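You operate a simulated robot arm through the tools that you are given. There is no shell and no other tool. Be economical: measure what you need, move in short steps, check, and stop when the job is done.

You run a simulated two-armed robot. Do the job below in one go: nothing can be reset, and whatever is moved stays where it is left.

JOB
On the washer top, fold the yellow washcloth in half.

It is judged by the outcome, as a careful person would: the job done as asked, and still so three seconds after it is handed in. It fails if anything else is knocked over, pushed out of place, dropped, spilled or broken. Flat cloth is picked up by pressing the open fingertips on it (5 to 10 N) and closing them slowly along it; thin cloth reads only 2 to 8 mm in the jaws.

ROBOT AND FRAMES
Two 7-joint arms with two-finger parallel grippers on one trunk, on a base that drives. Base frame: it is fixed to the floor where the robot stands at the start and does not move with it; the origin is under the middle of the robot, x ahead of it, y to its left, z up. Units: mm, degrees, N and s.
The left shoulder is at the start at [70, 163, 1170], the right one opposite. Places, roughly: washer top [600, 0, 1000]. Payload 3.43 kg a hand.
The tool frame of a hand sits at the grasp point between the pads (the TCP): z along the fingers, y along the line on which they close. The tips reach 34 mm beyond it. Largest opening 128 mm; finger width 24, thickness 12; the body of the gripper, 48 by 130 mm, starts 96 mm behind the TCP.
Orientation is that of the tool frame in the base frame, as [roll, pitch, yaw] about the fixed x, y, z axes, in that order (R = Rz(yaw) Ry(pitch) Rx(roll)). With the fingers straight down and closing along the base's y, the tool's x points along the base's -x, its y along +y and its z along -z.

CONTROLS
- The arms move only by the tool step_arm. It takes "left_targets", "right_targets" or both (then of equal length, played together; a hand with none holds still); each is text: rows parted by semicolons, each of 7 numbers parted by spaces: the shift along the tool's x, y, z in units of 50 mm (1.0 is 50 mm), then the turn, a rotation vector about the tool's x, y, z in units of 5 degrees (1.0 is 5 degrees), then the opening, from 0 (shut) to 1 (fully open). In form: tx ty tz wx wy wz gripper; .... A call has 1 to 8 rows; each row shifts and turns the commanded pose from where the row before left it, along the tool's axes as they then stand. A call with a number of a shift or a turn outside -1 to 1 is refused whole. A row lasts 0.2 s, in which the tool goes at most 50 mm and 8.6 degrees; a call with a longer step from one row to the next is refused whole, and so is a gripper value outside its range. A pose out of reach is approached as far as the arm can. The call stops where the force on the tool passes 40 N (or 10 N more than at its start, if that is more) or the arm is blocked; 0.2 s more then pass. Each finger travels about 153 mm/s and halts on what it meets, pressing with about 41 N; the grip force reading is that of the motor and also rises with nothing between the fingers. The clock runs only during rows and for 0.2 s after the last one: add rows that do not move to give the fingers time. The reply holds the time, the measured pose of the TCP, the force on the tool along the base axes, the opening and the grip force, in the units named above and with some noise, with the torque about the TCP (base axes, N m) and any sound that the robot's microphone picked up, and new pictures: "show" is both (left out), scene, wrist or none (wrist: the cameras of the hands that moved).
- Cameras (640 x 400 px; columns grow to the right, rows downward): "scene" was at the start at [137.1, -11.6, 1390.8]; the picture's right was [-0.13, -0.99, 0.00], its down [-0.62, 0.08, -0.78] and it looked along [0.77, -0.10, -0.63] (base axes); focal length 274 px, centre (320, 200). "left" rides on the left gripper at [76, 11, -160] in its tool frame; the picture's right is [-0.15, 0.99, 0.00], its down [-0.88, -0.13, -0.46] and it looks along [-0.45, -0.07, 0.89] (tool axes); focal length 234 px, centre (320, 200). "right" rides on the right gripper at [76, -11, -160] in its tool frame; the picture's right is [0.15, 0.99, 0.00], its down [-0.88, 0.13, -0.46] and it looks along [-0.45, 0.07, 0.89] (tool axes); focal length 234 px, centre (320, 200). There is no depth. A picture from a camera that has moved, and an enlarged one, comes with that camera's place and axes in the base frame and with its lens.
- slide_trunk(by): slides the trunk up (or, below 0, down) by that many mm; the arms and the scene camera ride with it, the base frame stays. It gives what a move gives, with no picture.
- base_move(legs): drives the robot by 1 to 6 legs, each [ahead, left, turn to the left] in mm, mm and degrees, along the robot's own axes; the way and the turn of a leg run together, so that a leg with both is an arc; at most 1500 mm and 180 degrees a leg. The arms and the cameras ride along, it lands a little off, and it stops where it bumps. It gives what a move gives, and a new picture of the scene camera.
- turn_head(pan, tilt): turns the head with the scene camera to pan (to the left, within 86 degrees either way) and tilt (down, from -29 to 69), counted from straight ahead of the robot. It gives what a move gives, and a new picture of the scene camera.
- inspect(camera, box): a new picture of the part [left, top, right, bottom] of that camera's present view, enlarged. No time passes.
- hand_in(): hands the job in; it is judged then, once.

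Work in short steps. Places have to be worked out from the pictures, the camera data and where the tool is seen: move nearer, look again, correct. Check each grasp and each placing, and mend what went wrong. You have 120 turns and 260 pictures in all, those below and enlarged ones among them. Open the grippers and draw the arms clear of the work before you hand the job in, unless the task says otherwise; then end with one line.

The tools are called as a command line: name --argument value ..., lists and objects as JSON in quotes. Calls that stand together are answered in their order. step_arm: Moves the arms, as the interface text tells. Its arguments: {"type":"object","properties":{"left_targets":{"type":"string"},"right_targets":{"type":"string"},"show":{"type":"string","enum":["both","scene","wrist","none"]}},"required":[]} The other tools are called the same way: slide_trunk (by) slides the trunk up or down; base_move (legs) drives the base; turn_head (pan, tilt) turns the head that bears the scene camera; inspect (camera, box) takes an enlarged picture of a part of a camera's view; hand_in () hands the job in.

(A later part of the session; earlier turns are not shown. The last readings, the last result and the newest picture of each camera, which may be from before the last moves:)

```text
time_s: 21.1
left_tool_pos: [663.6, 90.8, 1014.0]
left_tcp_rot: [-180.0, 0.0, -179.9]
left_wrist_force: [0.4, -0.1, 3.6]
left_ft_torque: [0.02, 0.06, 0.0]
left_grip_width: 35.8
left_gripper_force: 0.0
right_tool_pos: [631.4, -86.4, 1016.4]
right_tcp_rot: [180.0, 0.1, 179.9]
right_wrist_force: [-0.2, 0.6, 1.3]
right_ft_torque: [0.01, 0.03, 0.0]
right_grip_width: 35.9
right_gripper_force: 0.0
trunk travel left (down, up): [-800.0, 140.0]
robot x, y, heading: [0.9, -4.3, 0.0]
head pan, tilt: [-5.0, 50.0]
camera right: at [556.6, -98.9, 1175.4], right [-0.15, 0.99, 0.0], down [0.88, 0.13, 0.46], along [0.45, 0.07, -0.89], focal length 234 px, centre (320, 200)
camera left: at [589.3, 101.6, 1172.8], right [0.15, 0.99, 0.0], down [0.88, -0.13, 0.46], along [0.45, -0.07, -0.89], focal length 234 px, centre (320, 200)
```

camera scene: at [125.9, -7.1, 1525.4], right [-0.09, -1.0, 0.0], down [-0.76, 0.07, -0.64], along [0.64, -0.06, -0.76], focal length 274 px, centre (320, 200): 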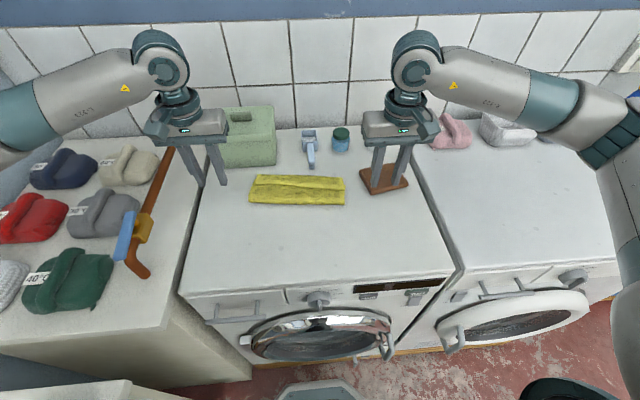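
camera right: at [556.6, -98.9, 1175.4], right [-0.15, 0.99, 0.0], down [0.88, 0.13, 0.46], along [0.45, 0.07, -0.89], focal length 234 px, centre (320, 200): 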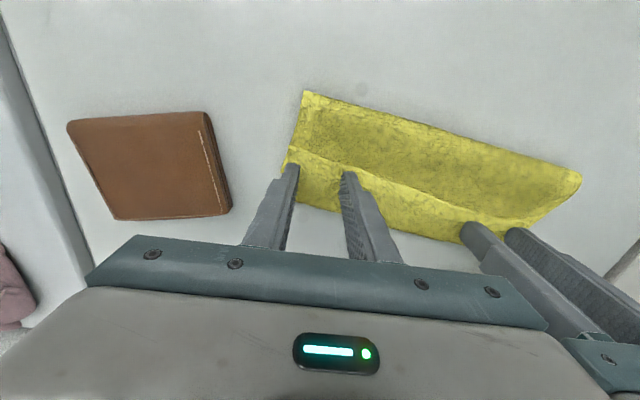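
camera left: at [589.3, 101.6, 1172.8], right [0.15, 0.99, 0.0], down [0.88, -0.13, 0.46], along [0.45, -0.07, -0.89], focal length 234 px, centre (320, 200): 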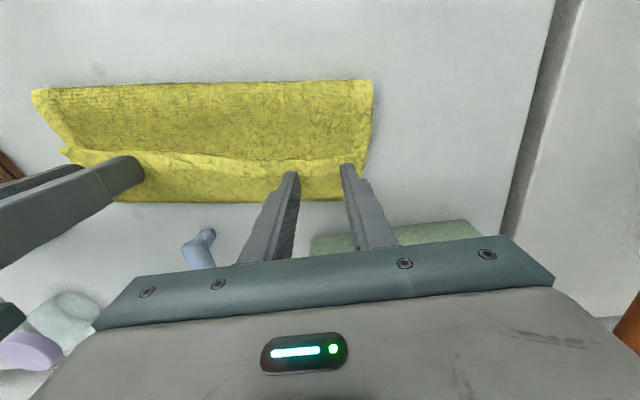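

The hands are on the flap with light contact. I'm adding a little pressure and closing slowly.

step_arm --left_targets "0 0 0.02 0 0 0 0.28;0 0 0 0 0 0 0.23;0 0 0 0 0 0 0.18;0 0 0 0 0 0 0.13;0 0 0 0 0 0 0.08;0 0 0 0 0 0 0.03;0 0 0 0 0 0 0;0 0 0 0 0 0 0" --right_targets "0 0 0.06 0 0 0 0.28;0 0 0 0 0 0 0.23;0 0 0 0 0 0 0.18;0 0 0 0 0 0 0.13;0 0 0 0 0 0 0.08;0 0 0 0 0 0 0.03;0 0 0 0 0 0 0;0 0 0 0 0 0 0" --show "wrist"

```text
time_s: 22.9
left_tool_pos: [663.0, 89.8, 1014.6]
left_tcp_rot: [-179.9, 0.0, 180.0]
left_wrist_force: [-0.2, -6.5, 5.2]
left_ft_torque: [-0.2, 0.06, 0.0]
left_grip_width: 6.1
left_gripper_force: 40.5
right_tool_pos: [630.2, -87.9, 1014.5]
right_tcp_rot: [-180.0, 0.0, -180.0]
right_wrist_force: [0.3, 6.6, 3.3]
right_ft_torque: [0.23, -0.02, -0.02]
right_grip_width: 3.6
right_gripper_force: 38.3
trunk travel left (down, up): [-800.0, 140.0]
robot x, y, heading: [0.3, 1.4, -0.0]
head pan, tilt: [-5.0, 50.0]
camera right: at [555.8, -98.6, 1173.1], right [-0.15, 0.99, 0.0], down [0.88, 0.13, 0.46], along [0.45, 0.07, -0.89], focal length 234 px, centre (320, 200)
camera left: at [588.2, 101.0, 1172.5], right [0.15, 0.99, 0.0], down [0.88, -0.13, 0.46], along [0.45, -0.07, -0.89], focal length 234 px, centre (320, 200)
```

right: 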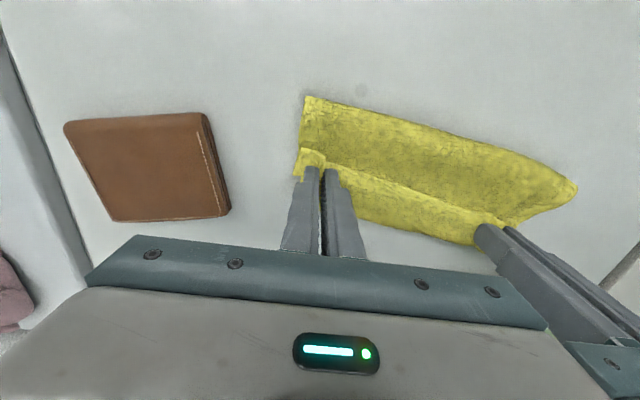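
left: 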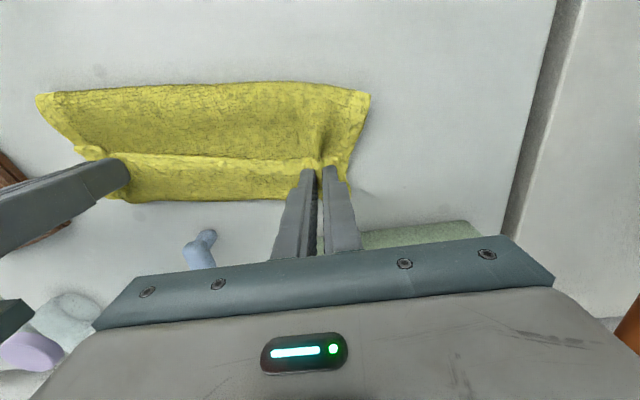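

The right hand reads 3.6 mm (one layer) and the left 6.1 mm (possibly more than one). I'm lifting slightly and checking.

step_arm --left_targets "0 -0.03 -0.5 0 0 0 0;0.1 -0.03 -0.5 0 0 0 0;0 0 0 0 0 0 0" --right_targets "0 0.03 -0.5 0 0 0 0;0.1 0.03 -0.5 0 0 0 0;0 0 0 0 0 0 0"

inspect --camera "scene" --box '[220, 120, 380, 220]'

```text
time_s: 23.7
left_tool_pos: [660.3, 88.5, 1062.8]
left_tcp_rot: [179.9, 0.0, -179.9]
left_wrist_force: [-0.2, -2.1, -0.4]
left_ft_torque: [0.0, -0.02, 0.01]
left_grip_width: 6.1
left_gripper_force: 40.6
right_tool_pos: [628.2, -84.8, 1064.5]
right_tcp_rot: [-180.0, -0.1, 179.9]
right_wrist_force: [-0.4, 1.0, -0.5]
right_ft_torque: [0.05, 0.01, -0.02]
right_grip_width: 3.7
right_gripper_force: 38.0
trunk travel left (down, up): [-800.0, 140.0]
robot x, y, heading: [2.8, 1.1, 0.1]
head pan, tilt: [-5.0, 50.0]
camera scene: at [130.0, -7.0, 1524.9], right [-0.09, -1.0, 0.0], down [-0.76, 0.07, -0.64], along [0.64, -0.06, -0.77], focal length 274 px, centre (320, 200)
camera right: at [552.3, -96.2, 1222.5], right [-0.15, 0.99, 0.0], down [0.88, 0.13, 0.45], along [0.45, 0.07, -0.89], focal length 234 px, centre (320, 200)
camera left: at [585.2, 98.6, 1221.8], right [0.14, 0.99, 0.0], down [0.88, -0.13, 0.45], along [0.45, -0.07, -0.89], focal length 234 px, centre (320, 200)
```

scene: 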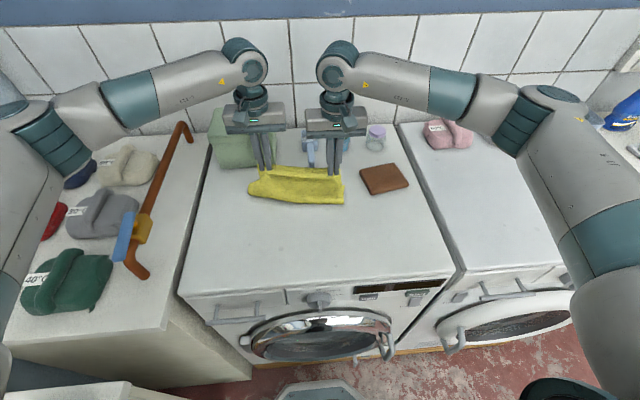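
right: 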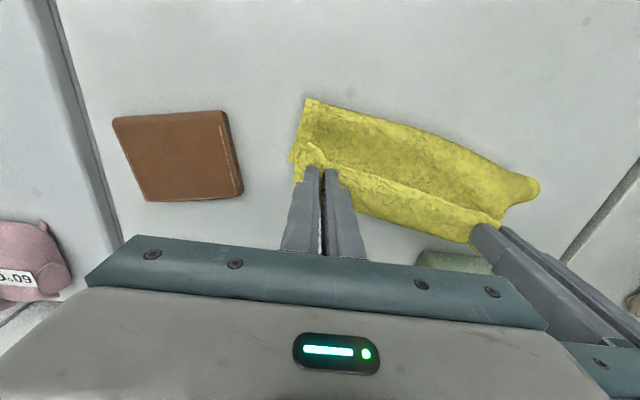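
left: 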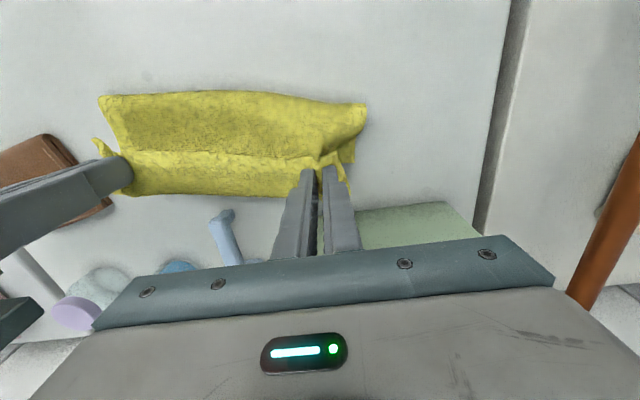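

```text
4.00 times, centred on (300, 170) of scene
camera zoom: at [130.0, -7.0, 1524.9], right [-0.09, -1.0, 0.0], down [-0.76, 0.07, -0.64], along [0.64, -0.06, -0.77], focal length 1096 px, centre (400, 320)
```

zoom: 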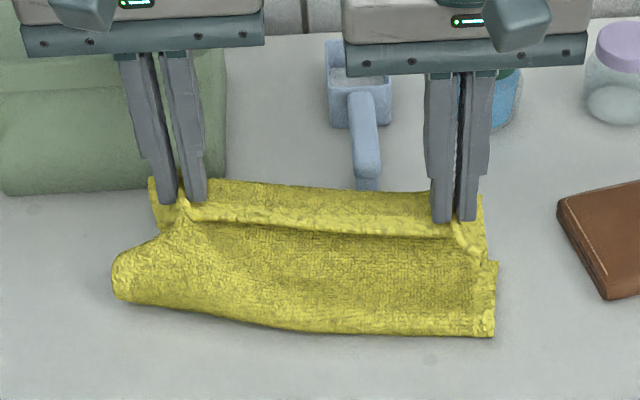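

The left hand has caught two layers. I'm lowering both hands again, releasing the left and re-pinching there with a lighter touch.

step_arm --left_targets "-0.1 0.03 0.5 0 0 0 0;0 0.03 0.46 0 0 0 0;0 0 0 0 0 0 0.1;0 0 -0.02 0 0 0 0.28;0 0 -0.3 0 0 0 0.28;0 0 0 0 0 0 0.28" --right_targets "-0.1 -0.03 0.5 0 0 0 0;0 -0.03 0.46 0 0 0 0;0 0 0 0 0 0 0;0 0 0 0 0 0 0;0 0 0 0 0 0 0;0 0 0 0 0 0 0" --show "wrist"

inspect --camera "left" --box '[40, 60, 400, 285]'

```text
time_s: 25.1
left_tool_pos: [663.6, 90.4, 1031.3]
left_tcp_rot: [180.0, 0.0, -179.8]
left_wrist_force: [-1.1, -0.3, 0.2]
left_ft_torque: [0.0, 0.02, -0.01]
left_grip_width: 35.9
left_gripper_force: 0.0
right_tool_pos: [631.7, -86.4, 1016.5]
right_tcp_rot: [180.0, 0.0, 180.0]
right_wrist_force: [-0.1, -0.7, 1.1]
right_ft_torque: [-0.04, -0.01, -0.05]
right_grip_width: 3.7
right_gripper_force: 38.3
trunk travel left (down, up): [-800.0, 140.0]
robot x, y, heading: [1.2, -0.8, 0.1]
head pan, tilt: [-5.0, 50.0]
camera right: at [556.7, -98.1, 1175.2], right [-0.15, 0.99, 0.0], down [0.88, 0.13, 0.46], along [0.45, 0.07, -0.89], focal length 234 px, centre (320, 200)
camera left: at [589.4, 101.4, 1190.6], right [0.15, 0.99, 0.0], down [0.88, -0.13, 0.46], along [0.45, -0.07, -0.89], focal length 234 px, centre (320, 200)
```

right: 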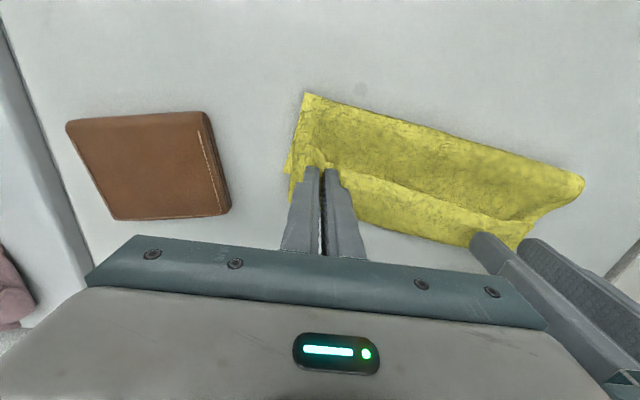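
left: 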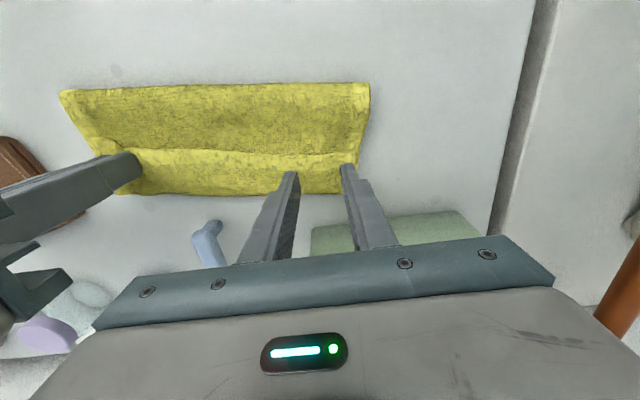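

```text
1.78 times, centred on (220, 172) of left
camera zoom: at [589.4, 101.4, 1190.6], right [0.15, 0.99, 0.0], down [0.88, -0.13, 0.46], along [0.45, -0.07, -0.89], focal length 416 px, centre (498, 249)
```

zoom: 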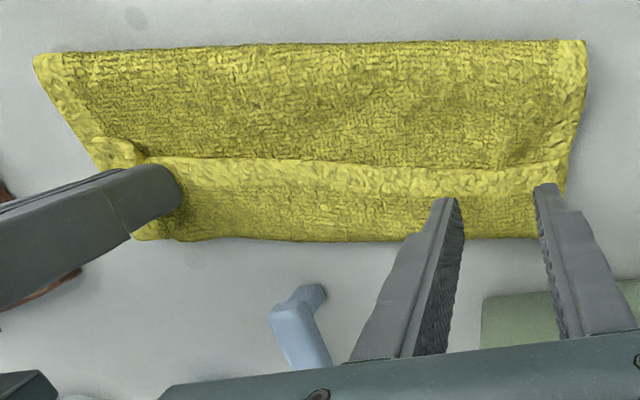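

The flap edge lies flat again on the left. I'm pinching with a much lighter press, slightly nearer the edge.

step_arm --left_targets "0.08 0 0.2 0 0 0 0.22;0 0 0.12 0 0 0 0.22;0 0 0 0 0 0 0.22;0 0 0 0 0 0 0.22" --show "none"

```text
time_s: 26.1
left_tool_pos: [660.0, 90.8, 1016.4]
left_tcp_rot: [-180.0, -0.1, -179.9]
left_wrist_force: [-0.2, 0.8, 1.5]
left_ft_torque: [0.01, 0.0, 0.02]
left_grip_width: 28.1
left_gripper_force: 0.1
right_tool_pos: [631.3, -85.9, 1016.5]
right_tcp_rot: [180.0, 0.0, -180.0]
right_wrist_force: [-0.3, -0.1, 0.0]
right_ft_torque: [-0.01, 0.0, -0.05]
right_grip_width: 3.5
right_gripper_force: 38.1
trunk travel left (down, up): [-800.0, 140.0]
robot x, y, heading: [1.7, -0.3, -0.0]
head pan, tilt: [-5.0, 50.0]
```

Contact is about 1.5 N. I'm closing slowly here.

step_arm --left_targets "0 0 0.02 0 0 0 0.19;0 0 0 0 0 0 0.15;0 0 0 0 0 0 0.11;0 0 0 0 0 0 0.07;0 0 0 0 0 0 0.03;0 0 0 0 0 0 0;0 0 0 0 0 0 0;0 0 -0.4 0 0 0 0" --right_targets "0 0 0 0 0 0 0;0 0 0 0 0 0 0;0 0 0 0 0 0 0;0 0 0 0 0 0 0;0 0 0 0 0 0 0;0 0 0 0 0 0 0;0 0 0 0 0 0 0;0 0 -0.4 0 0 0 0" --show "wrist"

```text
time_s: 27.9
left_tool_pos: [658.6, 90.9, 1034.4]
left_tcp_rot: [-179.9, 0.0, -180.0]
left_wrist_force: [-1.3, -6.3, 0.3]
left_ft_torque: [-0.24, 0.01, 0.02]
left_grip_width: 5.1
left_gripper_force: 39.8
right_tool_pos: [631.1, -86.1, 1035.3]
right_tcp_rot: [180.0, 0.1, -180.0]
right_wrist_force: [0.4, 6.2, 0.2]
right_ft_torque: [0.2, -0.04, 0.04]
right_grip_width: 3.7
right_gripper_force: 37.8
trunk travel left (down, up): [-800.0, 140.0]
robot x, y, heading: [2.7, 0.2, 0.1]
head pan, tilt: [-5.0, 50.0]
camera right: at [555.9, -98.0, 1195.3], right [-0.15, 0.99, 0.0], down [0.88, 0.13, 0.46], along [0.45, 0.07, -0.89], focal length 234 px, centre (320, 200)
camera left: at [584.8, 101.3, 1193.1], right [0.15, 0.99, 0.0], down [0.88, -0.13, 0.46], along [0.45, -0.07, -0.89], focal length 234 px, centre (320, 200)
```

right: 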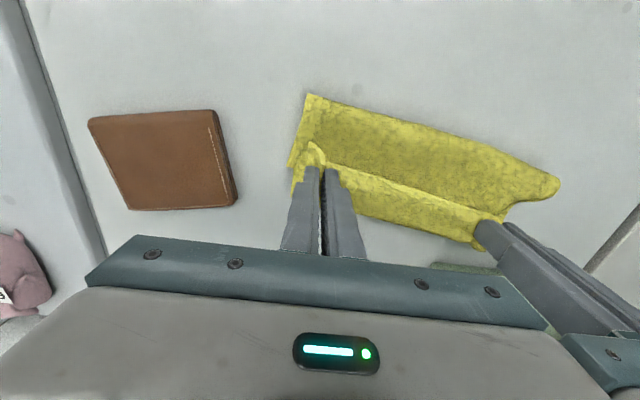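
left: 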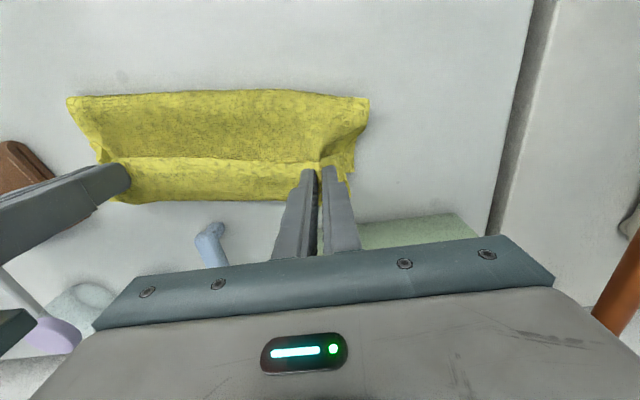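

The left hand has two layers again. I'm lowering, releasing the left and moving it aside; the right hand alone, which has a clean single-layer hold, will peel the edge back.

step_arm --left_targets "0 0 0.36 0 0 0 0;0 0 0 0 0 0 0.2;0 0 -0.03 0 0 0 0.28;0 0 -0.6 0 0 0 0.28;0 0 -0.8 0 0 0 0.28;0.4 0.8 0 0 0 0 0.28;0.4 0.8 0 0 0 0 0.28" --right_targets "0 0 0.36 0 0 0 0;0 0 0 0 0 0 0;0 0 0 0 0 0 0;0 0 -0.5 0 0 0 0;0.4 0.2 -0.5 0 0 0 0;0.7 0.3 -0.2 0 0 0 0;0.7 0.3 0 0 0 0 0"

inspect --camera "scene" --box '[200, 120, 392, 240]'

```text
time_s: 29.5
left_tool_pos: [618.2, 172.6, 1087.4]
left_tcp_rot: [-179.9, -0.1, -179.8]
left_wrist_force: [0.5, 0.3, 1.4]
left_ft_torque: [-0.01, -0.02, -0.03]
left_grip_width: 35.6
left_gripper_force: 0.0
right_tool_pos: [537.7, -43.9, 1078.1]
right_tcp_rot: [-179.9, 0.0, 180.0]
right_wrist_force: [-0.7, 0.2, 0.3]
right_ft_torque: [-0.04, -0.05, -0.04]
right_grip_width: 3.8
right_gripper_force: 38.3
trunk travel left (down, up): [-800.0, 140.0]
robot x, y, heading: [2.1, 0.9, 0.2]
head pan, tilt: [-5.0, 50.0]
camera scene: at [127.1, -3.8, 1525.3], right [-0.09, -1.0, 0.0], down [-0.76, 0.07, -0.64], along [0.64, -0.06, -0.77], focal length 274 px, centre (320, 200)
camera right: at [464.9, -56.0, 1237.0], right [-0.15, 0.99, 0.0], down [0.88, 0.13, 0.46], along [0.45, 0.06, -0.89], focal length 234 px, centre (320, 200)
camera left: at [543.7, 182.8, 1246.2], right [0.15, 0.99, 0.0], down [0.88, -0.13, 0.46], along [0.45, -0.07, -0.89], focal length 234 px, centre (320, 200)
```

scene: 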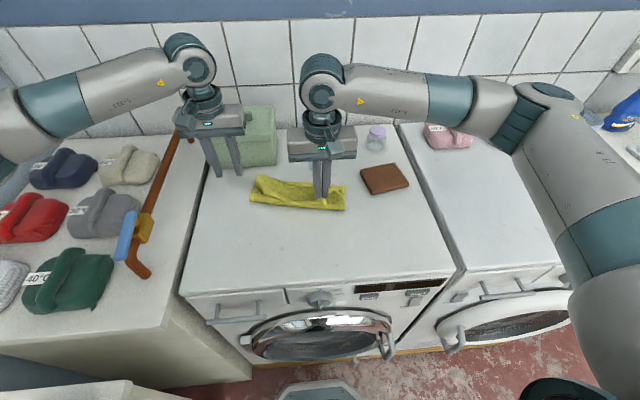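
right: 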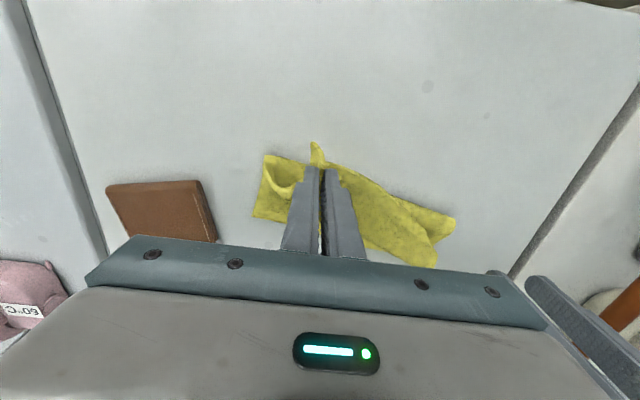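
left: 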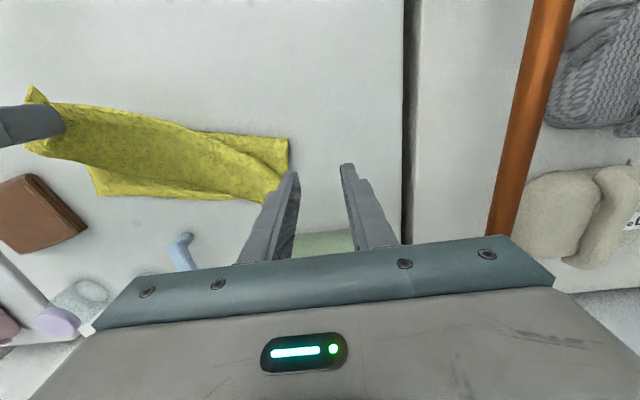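

```text
3.33 times, centred on (296, 180) of scene
camera zoom: at [127.1, -3.8, 1525.3], right [-0.09, -1.0, 0.0], down [-0.76, 0.07, -0.64], along [0.64, -0.06, -0.77], focal length 913 px, centre (400, 267)
```

zoom: 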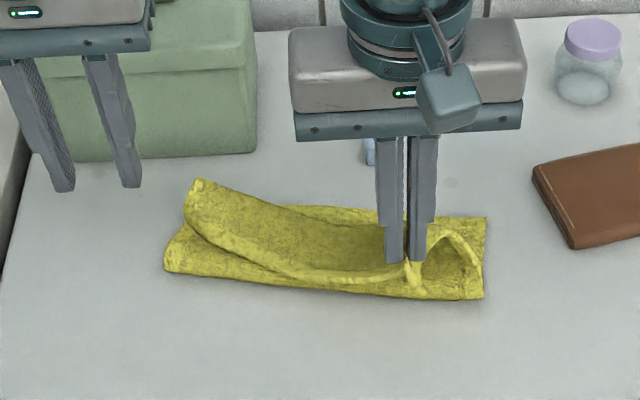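

The edge is peeling back cleanly. I'm continuing the pull towards the robot with the right hand and lowering.

step_arm --right_targets "0.8 0 0 0 0 0 0;0.7 -0.2 0.1 0 0 0 0;0.6 -0.3 0.4 0 0 0 0;0.1 -0.1 0.5 0 0 0 0;0 0 0 0 0 0 0" --show "scene"

inspect --camera "scene" --box '[200, 140, 392, 260]'

inspect --camera "left" --box '[0, 0, 640, 400]'

```text
time_s: 30.7
left_tool_pos: [620.7, 170.1, 1086.9]
left_tcp_rot: [-180.0, 0.1, -179.9]
left_wrist_force: [-0.3, 0.7, -0.1]
left_ft_torque: [0.01, -0.02, 0.04]
left_grip_width: 35.9
left_gripper_force: 0.1
right_tool_pos: [431.3, -75.6, 1028.2]
right_tcp_rot: [180.0, 0.0, -179.9]
right_wrist_force: [1.3, 0.4, -0.1]
right_ft_torque: [-0.03, 0.02, -0.04]
right_grip_width: 3.7
right_gripper_force: 37.9
trunk travel left (down, up): [-800.0, 140.0]
robot x, y, heading: [0.7, -0.6, -0.0]
head pan, tilt: [-5.0, 50.0]
camera scene: at [128.7, -6.5, 1525.1], right [-0.09, -1.0, 0.0], down [-0.76, 0.07, -0.64], along [0.64, -0.06, -0.77], focal length 274 px, centre (320, 200)
```

scene: 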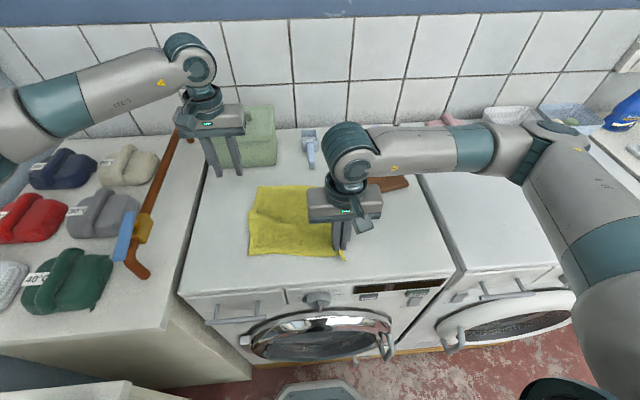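

```text
3.33 times, centred on (296, 200) of scene
camera zoom: at [128.7, -6.5, 1525.1], right [-0.09, -1.0, 0.0], down [-0.76, 0.07, -0.64], along [0.64, -0.06, -0.77], focal length 913 px, centre (400, 200)
```

zoom: 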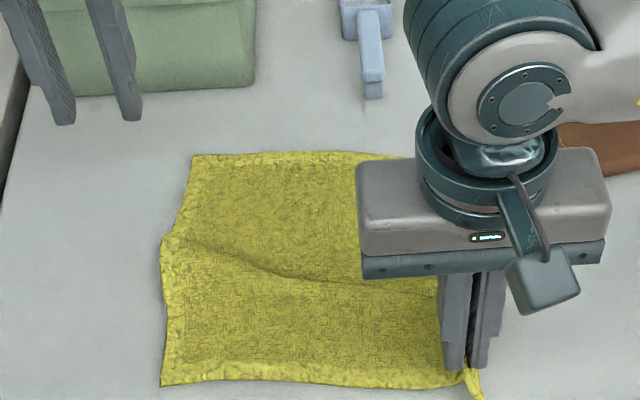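

```text
1.00 times, centred on (320, 200) of left
camera zoom: at [545.2, 180.4, 1245.9], right [0.15, 0.99, 0.0], down [0.88, -0.13, 0.46], along [0.45, -0.07, -0.89], focal length 234 px, centre (320, 200)
```

zoom: 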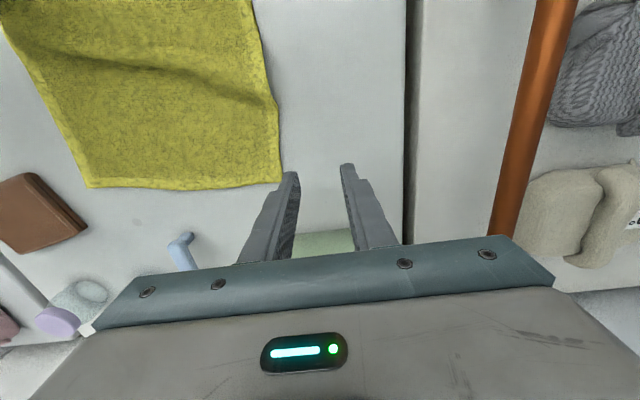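

The cloth is nearly flat again. I'm setting the right corner down, drawing it 10 mm further back, releasing with a spread, and then lifting clear.

step_arm --right_targets "0.1 0 0.2 0 0 0 0;0.1 -0.05 0.18 0 0 0 0;0 0 0 0 0 0 0.08;0 0 0 0 0 0 0.18;0 0 0 0 0 0 0.28;0 0 -0.5 0 0 0 0.28;0 -0.5 -0.8 0 0 0 0.28;0 -0.9 0 0 0 0 0.28" --show "both"

inspect --camera "scene" --box '[200, 140, 392, 260]'

```text
time_s: 32.5
left_tool_pos: [618.7, 166.2, 1086.0]
left_tcp_rot: [179.9, 0.0, -179.9]
left_wrist_force: [0.2, -0.5, -0.2]
left_ft_torque: [0.02, 0.0, 0.0]
left_grip_width: 35.8
left_gripper_force: 0.0
right_tool_pos: [421.0, -153.0, 1074.1]
right_tcp_rot: [179.8, 0.1, 180.0]
right_wrist_force: [-0.7, -0.6, -0.7]
right_ft_torque: [0.05, -0.03, -0.01]
right_grip_width: 35.5
right_gripper_force: 0.0
trunk travel left (down, up): [-800.0, 140.0]
robot x, y, heading: [-0.5, 0.7, 0.0]
head pan, tilt: [-5.0, 50.0]
camera scene: at [127.9, -11.0, 1525.1], right [-0.09, -1.0, 0.0], down [-0.76, 0.07, -0.64], along [0.64, -0.05, -0.77], focal length 274 px, centre (320, 200)
camera right: at [346.0, -164.9, 1232.7], right [-0.15, 0.99, 0.0], down [0.88, 0.13, 0.46], along [0.45, 0.07, -0.89], focal length 234 px, centre (320, 200)
```

scene: 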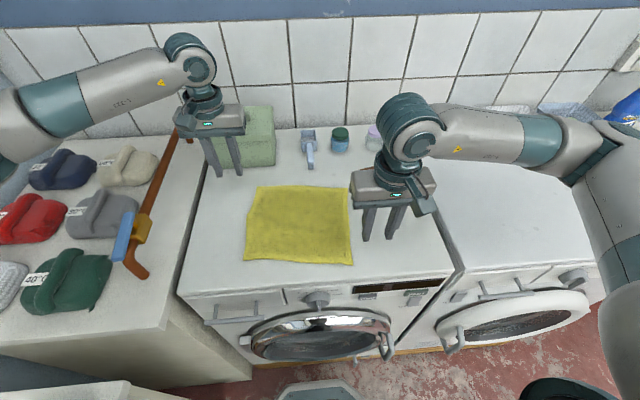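
right: 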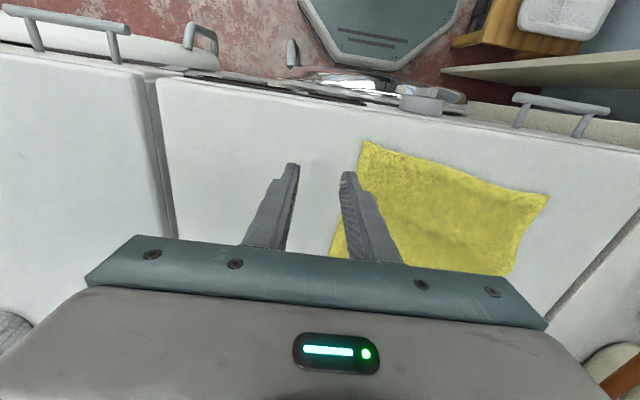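

```text
3.33 times, centred on (296, 200) of scene
camera zoom: at [127.9, -11.0, 1525.1], right [-0.09, -1.0, 0.0], down [-0.76, 0.07, -0.64], along [0.64, -0.05, -0.77], focal length 913 px, centre (400, 200)
```

zoom: 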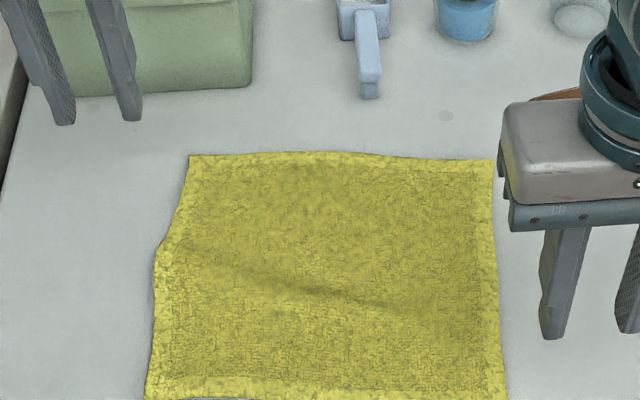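

The cloth is flat again, with corners at about FL(651,117), FR(622,-129), NL(430,131), NR(399,-106). I'll now fold the far edge towards me with the fingers tilting along. First I'm testing in the air whether the tilted end pose is reachable.

step_arm --left_targets "0.84 -0.264 -0.1 0 0 0 0.28;0.84 -0.264 -0.1 0 0 0 0.28;0.84 -0.264 -0.1 0 0 0 0.28;0.84 -0.264 -0.1 0 0 0 0.28;0.84 -0.264 -0.1 0 0 0 0.28;0 0 0 0 -1 0 0.28;0 0 0 0 -1 0 0.28;0 0 0 0 -1 0 0.28" --right_targets "0.08 0.25 -0.1 0 0 0 0.28;0.08 0.25 -0.1 0 0 0 0.28;0.08 0.25 -0.1 0 0 0 0.28;0.08 0.25 -0.1 0 0 0 0.28;0.08 0.25 -0.1 0 0 0 0.28;0 0 0 0 -1 0 0.28;0 0 0 0 -1 0 0.28;0 0 0 0 -1 0 0.28" --show "none"

step_arm --left_targets "0 0 0 0 -1 0 0.28;0 0 0 0 -1 0 0.28;0 0 0 0 -1 0 0.28;0 0 0 0 -1 0 0.28;0 0 0 0 -1 0 0.28;0 0 0 0 -1 0 0.28;0 0 0 0 -1 0 0.28;0 0 0 0 0 0 0.28" --right_targets "0 0 0 0 -1 0 0.28;0 0 0 0 -1 0 0.28;0 0 0 0 -1 0 0.28;0 0 0 0 -1 0 0.28;0 0 0 0 -1 0 0.28;0 0 0 0 -1 0 0.28;0 0 0 0 -1 0 0.28;0 0 0 0 0 0 0.28" --show "scene"

```text
time_s: 34.3
left_tool_pos: [410.1, 103.6, 1113.1]
left_tcp_rot: [-179.9, 15.0, -180.0]
left_wrist_force: [-0.1, -0.8, 0.6]
left_ft_torque: [0.02, -0.01, 0.02]
left_grip_width: 35.8
left_gripper_force: 0.0
right_tool_pos: [402.9, -84.8, 1097.7]
right_tcp_rot: [-179.9, 15.0, 180.0]
right_wrist_force: [0.4, -0.3, -0.5]
right_ft_torque: [0.0, 0.02, 0.02]
right_grip_width: 35.8
right_gripper_force: 0.1
trunk travel left (down, up): [-800.0, 140.0]
robot x, y, heading: [-2.4, 0.3, -0.2]
head pan, tilt: [-5.0, 50.0]
```

```text
time_s: 35.3
left_tool_pos: [465.0, 75.0, 1113.1]
left_tcp_rot: [179.4, 33.9, 180.0]
left_wrist_force: [0.5, 6.7, 0.5]
left_ft_torque: [-0.69, 0.03, -0.61]
left_grip_width: 35.6
left_gripper_force: 0.1
left hand out of reach, approached as far as the arm can: row 1, 2, 3, 4, 5
right_tool_pos: [449.4, -57.3, 1096.6]
right_tcp_rot: [-179.4, 34.0, 179.8]
right_wrist_force: [0.0, -7.2, 0.2]
right_ft_torque: [0.77, -0.03, 0.56]
right_grip_width: 35.7
right_gripper_force: 0.0
right hand out of reach, approached as far as the arm can: row 1, 2, 3, 4, 5
trunk travel left (down, up): [-800.0, 140.0]
robot x, y, heading: [3.8, 0.5, -0.1]
head pan, tilt: [-5.0, 50.0]
stopped in row 5 (left hand): the force on the tool passed its limit (the readings are from after the stop); the commanded pose is now the measured one
camera scene: at [128.9, -6.9, 1525.1], right [-0.09, -1.0, 0.0], down [-0.76, 0.07, -0.64], along [0.64, -0.06, -0.77], focal length 274 px, centre (320, 200)
```

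scene: 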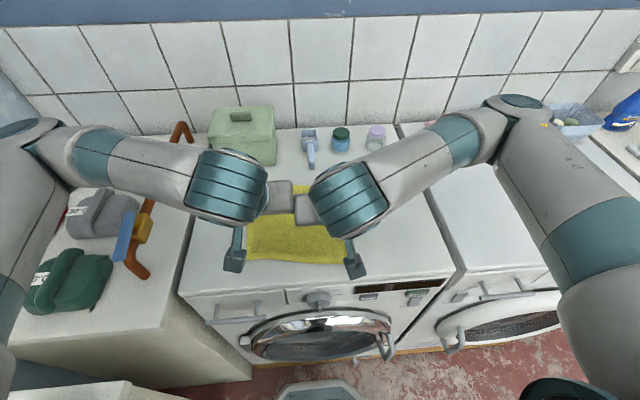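

That pose is out of reach this close, and the hands touched each other. I'm separating and straightening them, then backing the base 150 mm for room.

step_arm --left_targets "0 0.6 -0.3 0 1 0 0.28;0 0.3 0 0 1 0 0.28;0 0 0 0 1 0 0.28;0 0 0 0 1 0 0.28;0 0 0 0 1 0 0.28;0 0 0 0 1 0 0.28;0 0 0 0 0.78 0 0.28" --right_targets "0 -0.6 -0.3 0 1 0 0.28;0 -0.3 0 0 1 0 0.28;0 0 0 0 1 0 0.28;0 0 0 0 1 0 0.28;0 0 0 0 1 0 0.28;0 0 0 0 1 0 0.28;0 0 0 0 0.8 0 0.28" --show "none"

base_move --legs '[[-150, 0, 0]]'

```text
time_s: 36.9
left_tool_pos: [463.5, 117.4, 1126.7]
left_tcp_rot: [179.5, -0.1, -179.8]
left_wrist_force: [0.9, -0.5, 0.1]
left_ft_torque: [0.04, -0.01, 0.02]
left_grip_width: 35.9
left_gripper_force: 0.0
left hand out of reach, approached as far as the arm can: row 1
right_tool_pos: [452.2, -96.3, 1108.3]
right_tcp_rot: [-179.5, -0.1, 179.6]
right_wrist_force: [0.6, -0.5, -0.8]
right_ft_torque: [-0.01, -0.02, 0.01]
right_grip_width: 35.9
right_gripper_force: 0.0
right hand out of reach, approached as far as the arm can: row 1
trunk travel left (down, up): [-800.0, 140.0]
robot x, y, heading: [-0.9, -0.8, -0.2]
head pan, tilt: [-5.0, 50.0]
```

```text
time_s: 38.2
left_tool_pos: [316.6, 117.4, 1125.1]
left_tcp_rot: [179.5, -0.1, -179.7]
left_wrist_force: [0.2, 0.6, -0.2]
left_ft_torque: [0.01, 0.01, -0.01]
left_grip_width: 36.0
left_gripper_force: 0.1
right_tool_pos: [306.3, -95.3, 1108.0]
right_tcp_rot: [-179.6, -0.1, 179.5]
right_wrist_force: [-0.1, 0.4, 0.7]
right_ft_torque: [-0.02, 0.01, -0.02]
right_grip_width: 36.0
right_gripper_force: 0.1
trunk travel left (down, up): [-800.0, 140.0]
robot x, y, heading: [-148.3, 3.0, -0.1]
head pan, tilt: [-5.0, 50.0]
camera scene: at [-16.5, -6.9, 1524.8], right [-0.09, -1.0, 0.0], down [-0.76, 0.07, -0.64], along [0.64, -0.06, -0.77], focal length 274 px, centre (320, 200)
```

scene: 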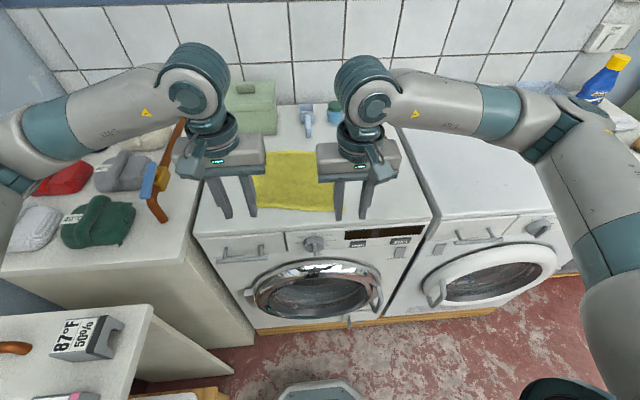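

The base landed at -148 with no bump. I'm testing the tilted end pose again at about x≈400.

step_arm --left_targets "-0.8 0 0 0 -1 0 0.28;-0.8 0.1 0 0 -1 0 0.28;0 0 0 0 -1 0 0.28;0 0 0 0 -1 0 0.28;0 0 0 0 -1 0 0.28;0 0 0 0 -1 0 0.28;0 0 0 0 -1 0 0.28;0 0 0 0 -1 0 0.28" --right_targets "-0.8 0 0 0 -1 0 0.28;-0.8 0 0 0 -1 0 0.28;0 0 0 0 -1 0 0.28;0 0 0 0 -1 0 0.28;0 0 0 0 -1 0 0.28;0 0 0 0 -1 0 0.28;0 0 0 0 -1 0 0.28;0 0 0 0 -1 0 0.28" --show "none"

step_arm --left_targets "0 0 0 0 -1 0 0.28;0 0 0 0 -1 0 0.28;0 0 0 0 -1 0 0.28;0 0 0 0 0 0 0.28" --right_targets "0 0 0 0 -1 0 0.28;0 0 0 0 -1 0 0.28;0 0 0 0 -1 0 0.28;0 0 0 0 0 0 0.28" --show "scene"

```text
time_s: 40.0
left_tool_pos: [394.7, 122.3, 1129.7]
left_tcp_rot: [179.4, 40.2, 179.9]
left_wrist_force: [0.5, -0.9, -0.2]
left_ft_torque: [-0.01, 0.01, 0.02]
left_grip_width: 36.1
left_gripper_force: 0.0
right_tool_pos: [384.1, -96.0, 1113.9]
right_tcp_rot: [-179.4, 40.1, 179.9]
right_wrist_force: [0.9, 0.0, -0.4]
right_ft_torque: [-0.02, 0.01, 0.0]
right_grip_width: 35.7
right_gripper_force: 0.1
trunk travel left (down, up): [-800.0, 140.0]
robot x, y, heading: [-148.8, -1.1, 0.3]
head pan, tilt: [-5.0, 50.0]
```

```text
time_s: 41.0
left_tool_pos: [398.7, 121.1, 1128.9]
left_tcp_rot: [179.0, 55.1, 179.5]
left_wrist_force: [0.1, 0.4, -0.7]
left_ft_torque: [-0.03, 0.03, 0.0]
left_grip_width: 35.6
left_gripper_force: 0.0
left hand out of reach, approached as far as the arm can: row 3
right_tool_pos: [383.4, -96.5, 1112.1]
right_tcp_rot: [-179.2, 55.1, -179.9]
right_wrist_force: [0.9, -0.5, 0.1]
right_ft_torque: [0.03, -0.01, -0.03]
right_grip_width: 35.9
right_gripper_force: 0.0
trunk travel left (down, up): [-800.0, 140.0]
robot x, y, heading: [-146.7, 2.5, 0.2]
head pan, tilt: [-5.0, 50.0]
camera scene: at [-18.9, -7.0, 1525.1], right [-0.09, -1.0, 0.0], down [-0.76, 0.07, -0.64], along [0.64, -0.06, -0.77], focal length 274 px, centre (320, 200)
```

scene: 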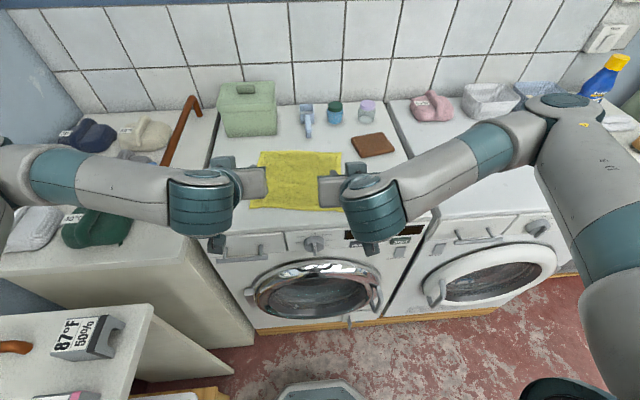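

Tilted to 55° the pose is reachable. I'm testing the lowering there too, while watching the left forearm.

step_arm --left_targets "0.65 0 0.46 0 0 0 0.28;0.65 0 0.46 0 0 0 0.28;0.3 0 0.21 0 0 0 0.28;0 0 0 0 0 0 0.28" --right_targets "0.65 0 0.46 0 0 0 0.28;0.65 0 0.46 0 0 0 0.28;0 0 0 0 0 0 0.28;0 0 0 0 0 0 0.28" --show "both"

```text
time_s: 42.0
left_tool_pos: [398.0, 123.1, 1032.6]
left_tcp_rot: [179.2, 55.0, 179.5]
left_wrist_force: [1.1, 0.1, -0.9]
left_ft_torque: [0.02, -0.01, -0.04]
left_grip_width: 35.6
left_gripper_force: 0.1
right_tool_pos: [384.8, -95.5, 1033.1]
right_tcp_rot: [-179.0, 55.1, -179.8]
right_wrist_force: [0.3, -0.4, -0.1]
right_ft_torque: [-0.01, 0.03, -0.06]
right_grip_width: 36.0
right_gripper_force: 0.1
trunk travel left (down, up): [-800.0, 140.0]
robot x, y, heading: [-146.8, 1.9, 0.2]
head pan, tilt: [-5.0, 50.0]
camera scene: at [-18.8, -6.0, 1525.1], right [-0.09, -1.0, 0.0], down [-0.76, 0.07, -0.64], along [0.64, -0.06, -0.77], focal length 274 px, centre (320, 200)
camera right: at [211.7, -106.8, 1061.6], right [-0.07, 0.99, -0.13], down [0.13, 0.14, 0.98], along [0.99, 0.06, -0.14], focal length 234 px, centre (320, 200)
camera left: at [224.9, 132.6, 1060.4], right [0.08, 0.99, 0.13], down [0.13, -0.14, 0.98], along [0.99, -0.06, -0.14], focal length 234 px, centre (320, 200)
```

scene: 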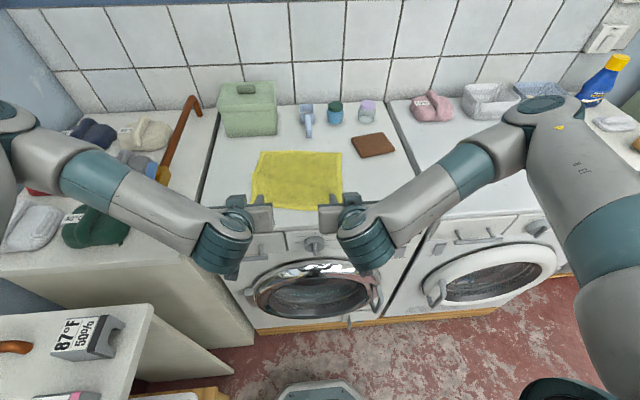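
right: 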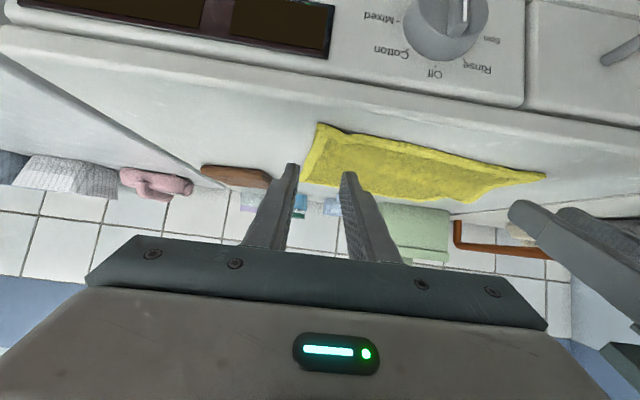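
left: 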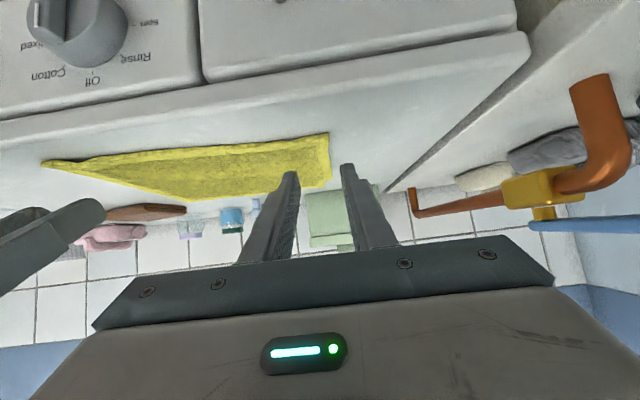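

The pose works. Now I'm raising, straightening the hands and going to the far edge.

step_arm --left_targets "-0.6 0 -0.42 0 0 0 0.28;-0.6 0 -0.42 0 0 0 0.28;0 0 0 0 1 0 0.28;0 0 0 0 1 0 0.28;0 0 0 0 1 0 0.28;0 0 0 0 1 0 0.28;0 0 0 0 1 0 0.28;0 0 0 0 1 0 0.28" --right_targets "-0.6 0 -0.42 0 0 0 0.28;-0.6 0 -0.42 0 0 0 0.28;0 0 0 0 1 0 0.28;0 0 0 0 1 0 0.28;0 0 0 0 1 0 0.28;0 0 0 0 1 0 0.28;0 0 0 0 1 0 0.28;0 0 0 0 1 0 0.28" --show "none"

step_arm --left_targets "0 0 0 0 1 0 0.28;0 0 0 0 1 0 0.28;0 0 0 0 1 0 0.28;0 0 0 0 1 0 0.28;0 0 0 0 1 0 0.28;-0.9 -0.2 0 0 0 0 0.28;-0.9 -0.2 0 0 0 0 0.28;-0.9 -0.2 0 0 0 0 0.28" --right_targets "0 0 0 0 1 0 0.28;0 0 0 0 1 0 0.28;0 0 0 0 1 0 0.28;0 0 0 0 1 0 0.28;0 0 0 0 1 0 0.28;-0.9 0 0 0 0 0 0.28;-0.9 0 0 0 0 0 0.28;-0.9 0 0 0 0 0 0.28" --show "none"

```text
time_s: 43.8
left_tool_pos: [398.1, 121.1, 1104.5]
left_tcp_rot: [179.4, 24.9, -180.0]
left_wrist_force: [-0.1, 0.0, -0.5]
left_ft_torque: [-0.01, 0.02, -0.02]
left_grip_width: 36.1
left_gripper_force: 0.2
right_tool_pos: [385.4, -96.9, 1105.3]
right_tcp_rot: [-179.5, 24.9, 179.6]
right_wrist_force: [0.9, -0.2, 0.9]
right_ft_torque: [-0.01, 0.01, 0.01]
right_grip_width: 35.8
right_gripper_force: 0.0
trunk travel left (down, up): [-800.0, 140.0]
robot x, y, heading: [-148.0, -1.1, 0.0]
head pan, tilt: [-5.0, 50.0]
```

```text
time_s: 45.6
left_tool_pos: [536.5, 91.4, 1104.6]
left_tcp_rot: [179.4, -0.1, -179.6]
left_wrist_force: [0.3, 0.5, 1.3]
left_ft_torque: [-0.01, 0.03, 0.05]
left_grip_width: 35.7
left_gripper_force: 0.1
right_tool_pos: [522.0, -97.7, 1104.6]
right_tcp_rot: [-179.5, -0.1, 179.5]
right_wrist_force: [0.0, -0.4, -0.7]
right_ft_torque: [-0.01, 0.02, 0.02]
right_grip_width: 35.8
right_gripper_force: 0.1
trunk travel left (down, up): [-800.0, 140.0]
robot x, y, heading: [-147.7, -0.9, -0.1]
head pan, tilt: [-5.0, 50.0]
```

I'm moving above the far corners and down to just above the cloth.

step_arm --left_targets "-0.7 -0.06 0 0 0 0 0.27;-0.68 -0.06 0 0 0 0 0.27;-0.66 0 0 0 0 0 0.27;0 0 0.8 0 0 0 0.27;0 0 0.8 0 0 0 0.27;0 0 0 0 0 0 0.27" --right_targets "-0.65 0 0 0 0 0 0.27;-0.65 0 0 0 0 0 0.27;-0.6 0 0 0 0 0 0.27;0 0 0.8 0 0 0 0.27;0 0 0.8 0 0 0 0.27;0 0 0 0 0 0 0.27"

inspect --camera "left" --box '[40, 60, 400, 285]'

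inspect --camera "right" --box '[200, 80, 560, 305]'

```text
time_s: 47.0
left_tool_pos: [635.1, 87.3, 1024.2]
left_tcp_rot: [179.5, 0.1, -179.7]
left_wrist_force: [0.3, 0.2, 0.1]
left_ft_torque: [0.0, 0.0, 0.01]
left_grip_width: 34.8
left_gripper_force: 0.1
right_tool_pos: [613.8, -99.7, 1026.0]
right_tcp_rot: [-179.4, 0.0, 179.6]
right_wrist_force: [-0.7, -0.3, -0.5]
right_ft_torque: [0.02, -0.03, 0.0]
right_grip_width: 34.7
right_gripper_force: 0.1
trunk travel left (down, up): [-800.0, 140.0]
robot x, y, heading: [-149.2, 3.2, -0.1]
head pan, tilt: [-5.0, 50.0]
camera scene: at [-20.1, -6.9, 1525.2], right [-0.09, -1.0, 0.0], down [-0.76, 0.07, -0.64], along [0.64, -0.06, -0.77], focal length 274 px, centre (320, 200)
camera right: at [538.8, -109.6, 1185.4], right [-0.14, 0.99, -0.01], down [0.88, 0.13, 0.46], along [0.45, 0.06, -0.89], focal length 234 px, centre (320, 200)
camera left: at [560.6, 96.2, 1184.1], right [0.14, 0.99, 0.01], down [0.88, -0.13, 0.46], along [0.45, -0.06, -0.89], focal length 234 px, centre (320, 200)
```

scene: 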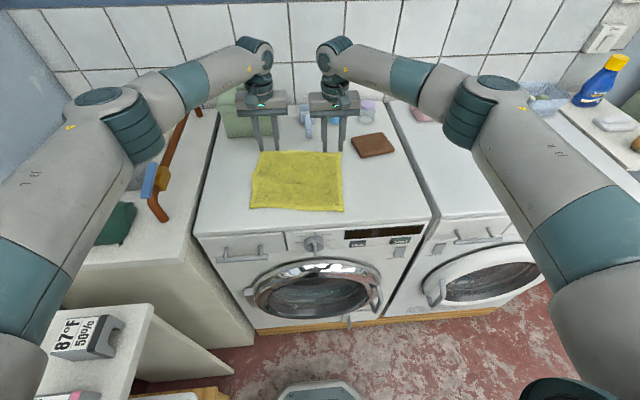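
right: 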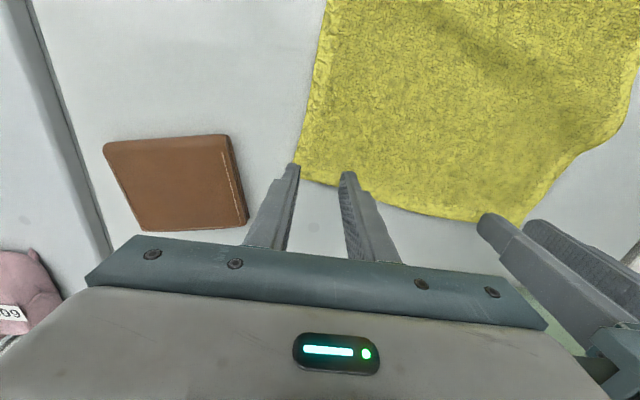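
left: 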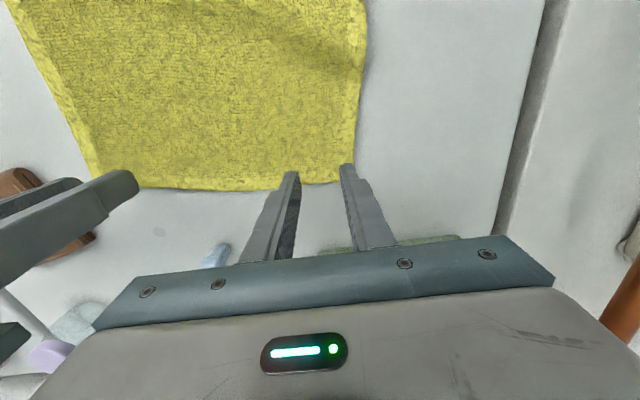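

```text
1.78 times, centred on (220, 172) of left
camera zoom: at [560.6, 96.2, 1184.1], right [0.14, 0.99, 0.01], down [0.88, -0.13, 0.46], along [0.45, -0.06, -0.89], focal length 416 px, centre (498, 249)
```

zoom: 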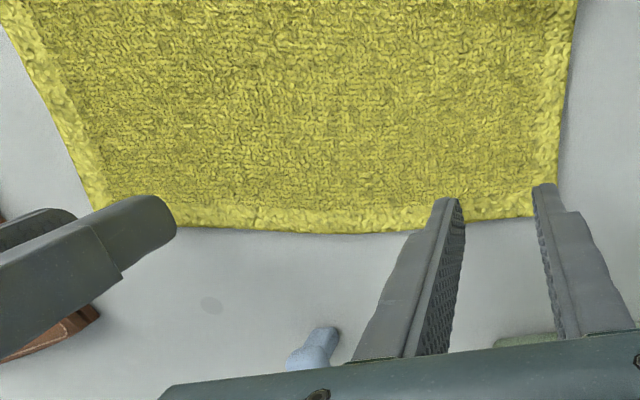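

```text
1.78 times, centred on (380, 192) of right
camera zoom: at [538.8, -109.6, 1185.4], right [-0.14, 0.99, -0.01], down [0.88, 0.13, 0.46], along [0.45, 0.06, -0.89], focal length 416 px, centre (213, 213)
```

zoom: 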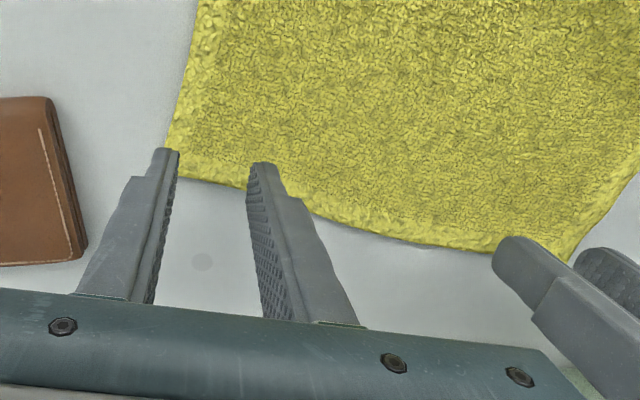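

The outer fingers are just off the side edges. I'm shifting each hand 10 mm inward and 7 mm further out, then lowering to contact.

step_arm --left_targets "-0.14 -0.22 0 0 0 0 0.27;0 0 0.2 0 0 0 0.27;0 0 0.13 0 0 0 0.27;0 0 0 0 0 0 0.27" --right_targets "-0.14 0.22 0 0 0 0 0.27;0 0 0.22 0 0 0 0.27;0 0 0.14 0 0 0 0.27;0 0 0 0 0 0 0.27" --show "wrist"

```text
time_s: 48.0
left_tool_pos: [643.4, 76.4, 1008.0]
left_tcp_rot: [179.6, 0.0, -179.8]
left_wrist_force: [0.2, -0.7, 1.1]
left_ft_torque: [-0.03, 0.0, 0.0]
left_grip_width: 34.6
left_gripper_force: 0.1
right_tool_pos: [622.0, -87.9, 1008.2]
right_tcp_rot: [-179.6, 0.2, 179.4]
right_wrist_force: [0.0, -0.6, 1.0]
right_ft_torque: [0.01, -0.02, 0.02]
right_grip_width: 34.8
right_gripper_force: 0.2
trunk travel left (down, up): [-800.0, 140.0]
robot x, y, heading: [-149.8, 1.6, -0.1]
head pan, tilt: [-5.0, 50.0]
camera right: at [546.6, -98.2, 1167.6], right [-0.14, 0.99, -0.01], down [0.88, 0.13, 0.46], along [0.45, 0.06, -0.89], focal length 234 px, centre (320, 200)
camera left: at [568.0, 85.5, 1167.4], right [0.14, 0.99, 0.01], down [0.88, -0.13, 0.46], along [0.45, -0.06, -0.89], focal length 234 px, centre (320, 200)
```

right: 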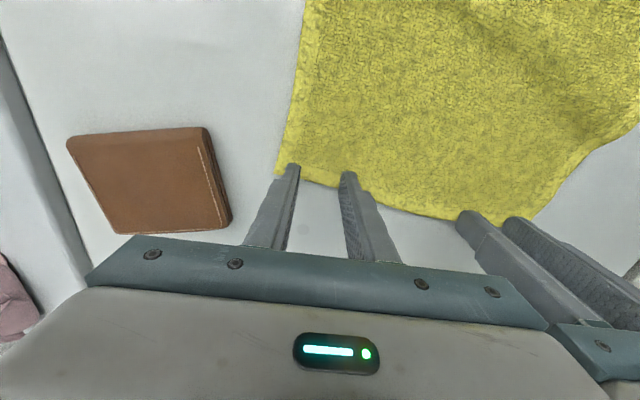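
left: 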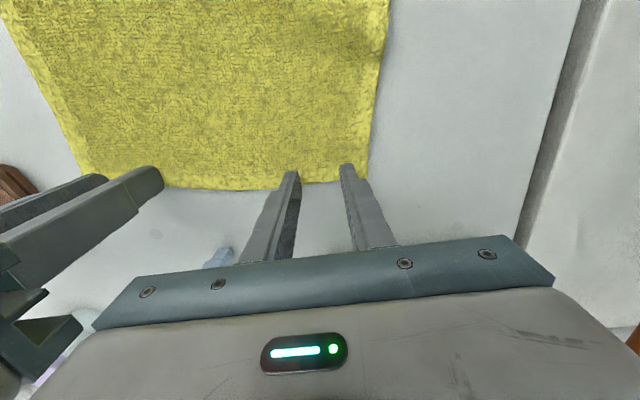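

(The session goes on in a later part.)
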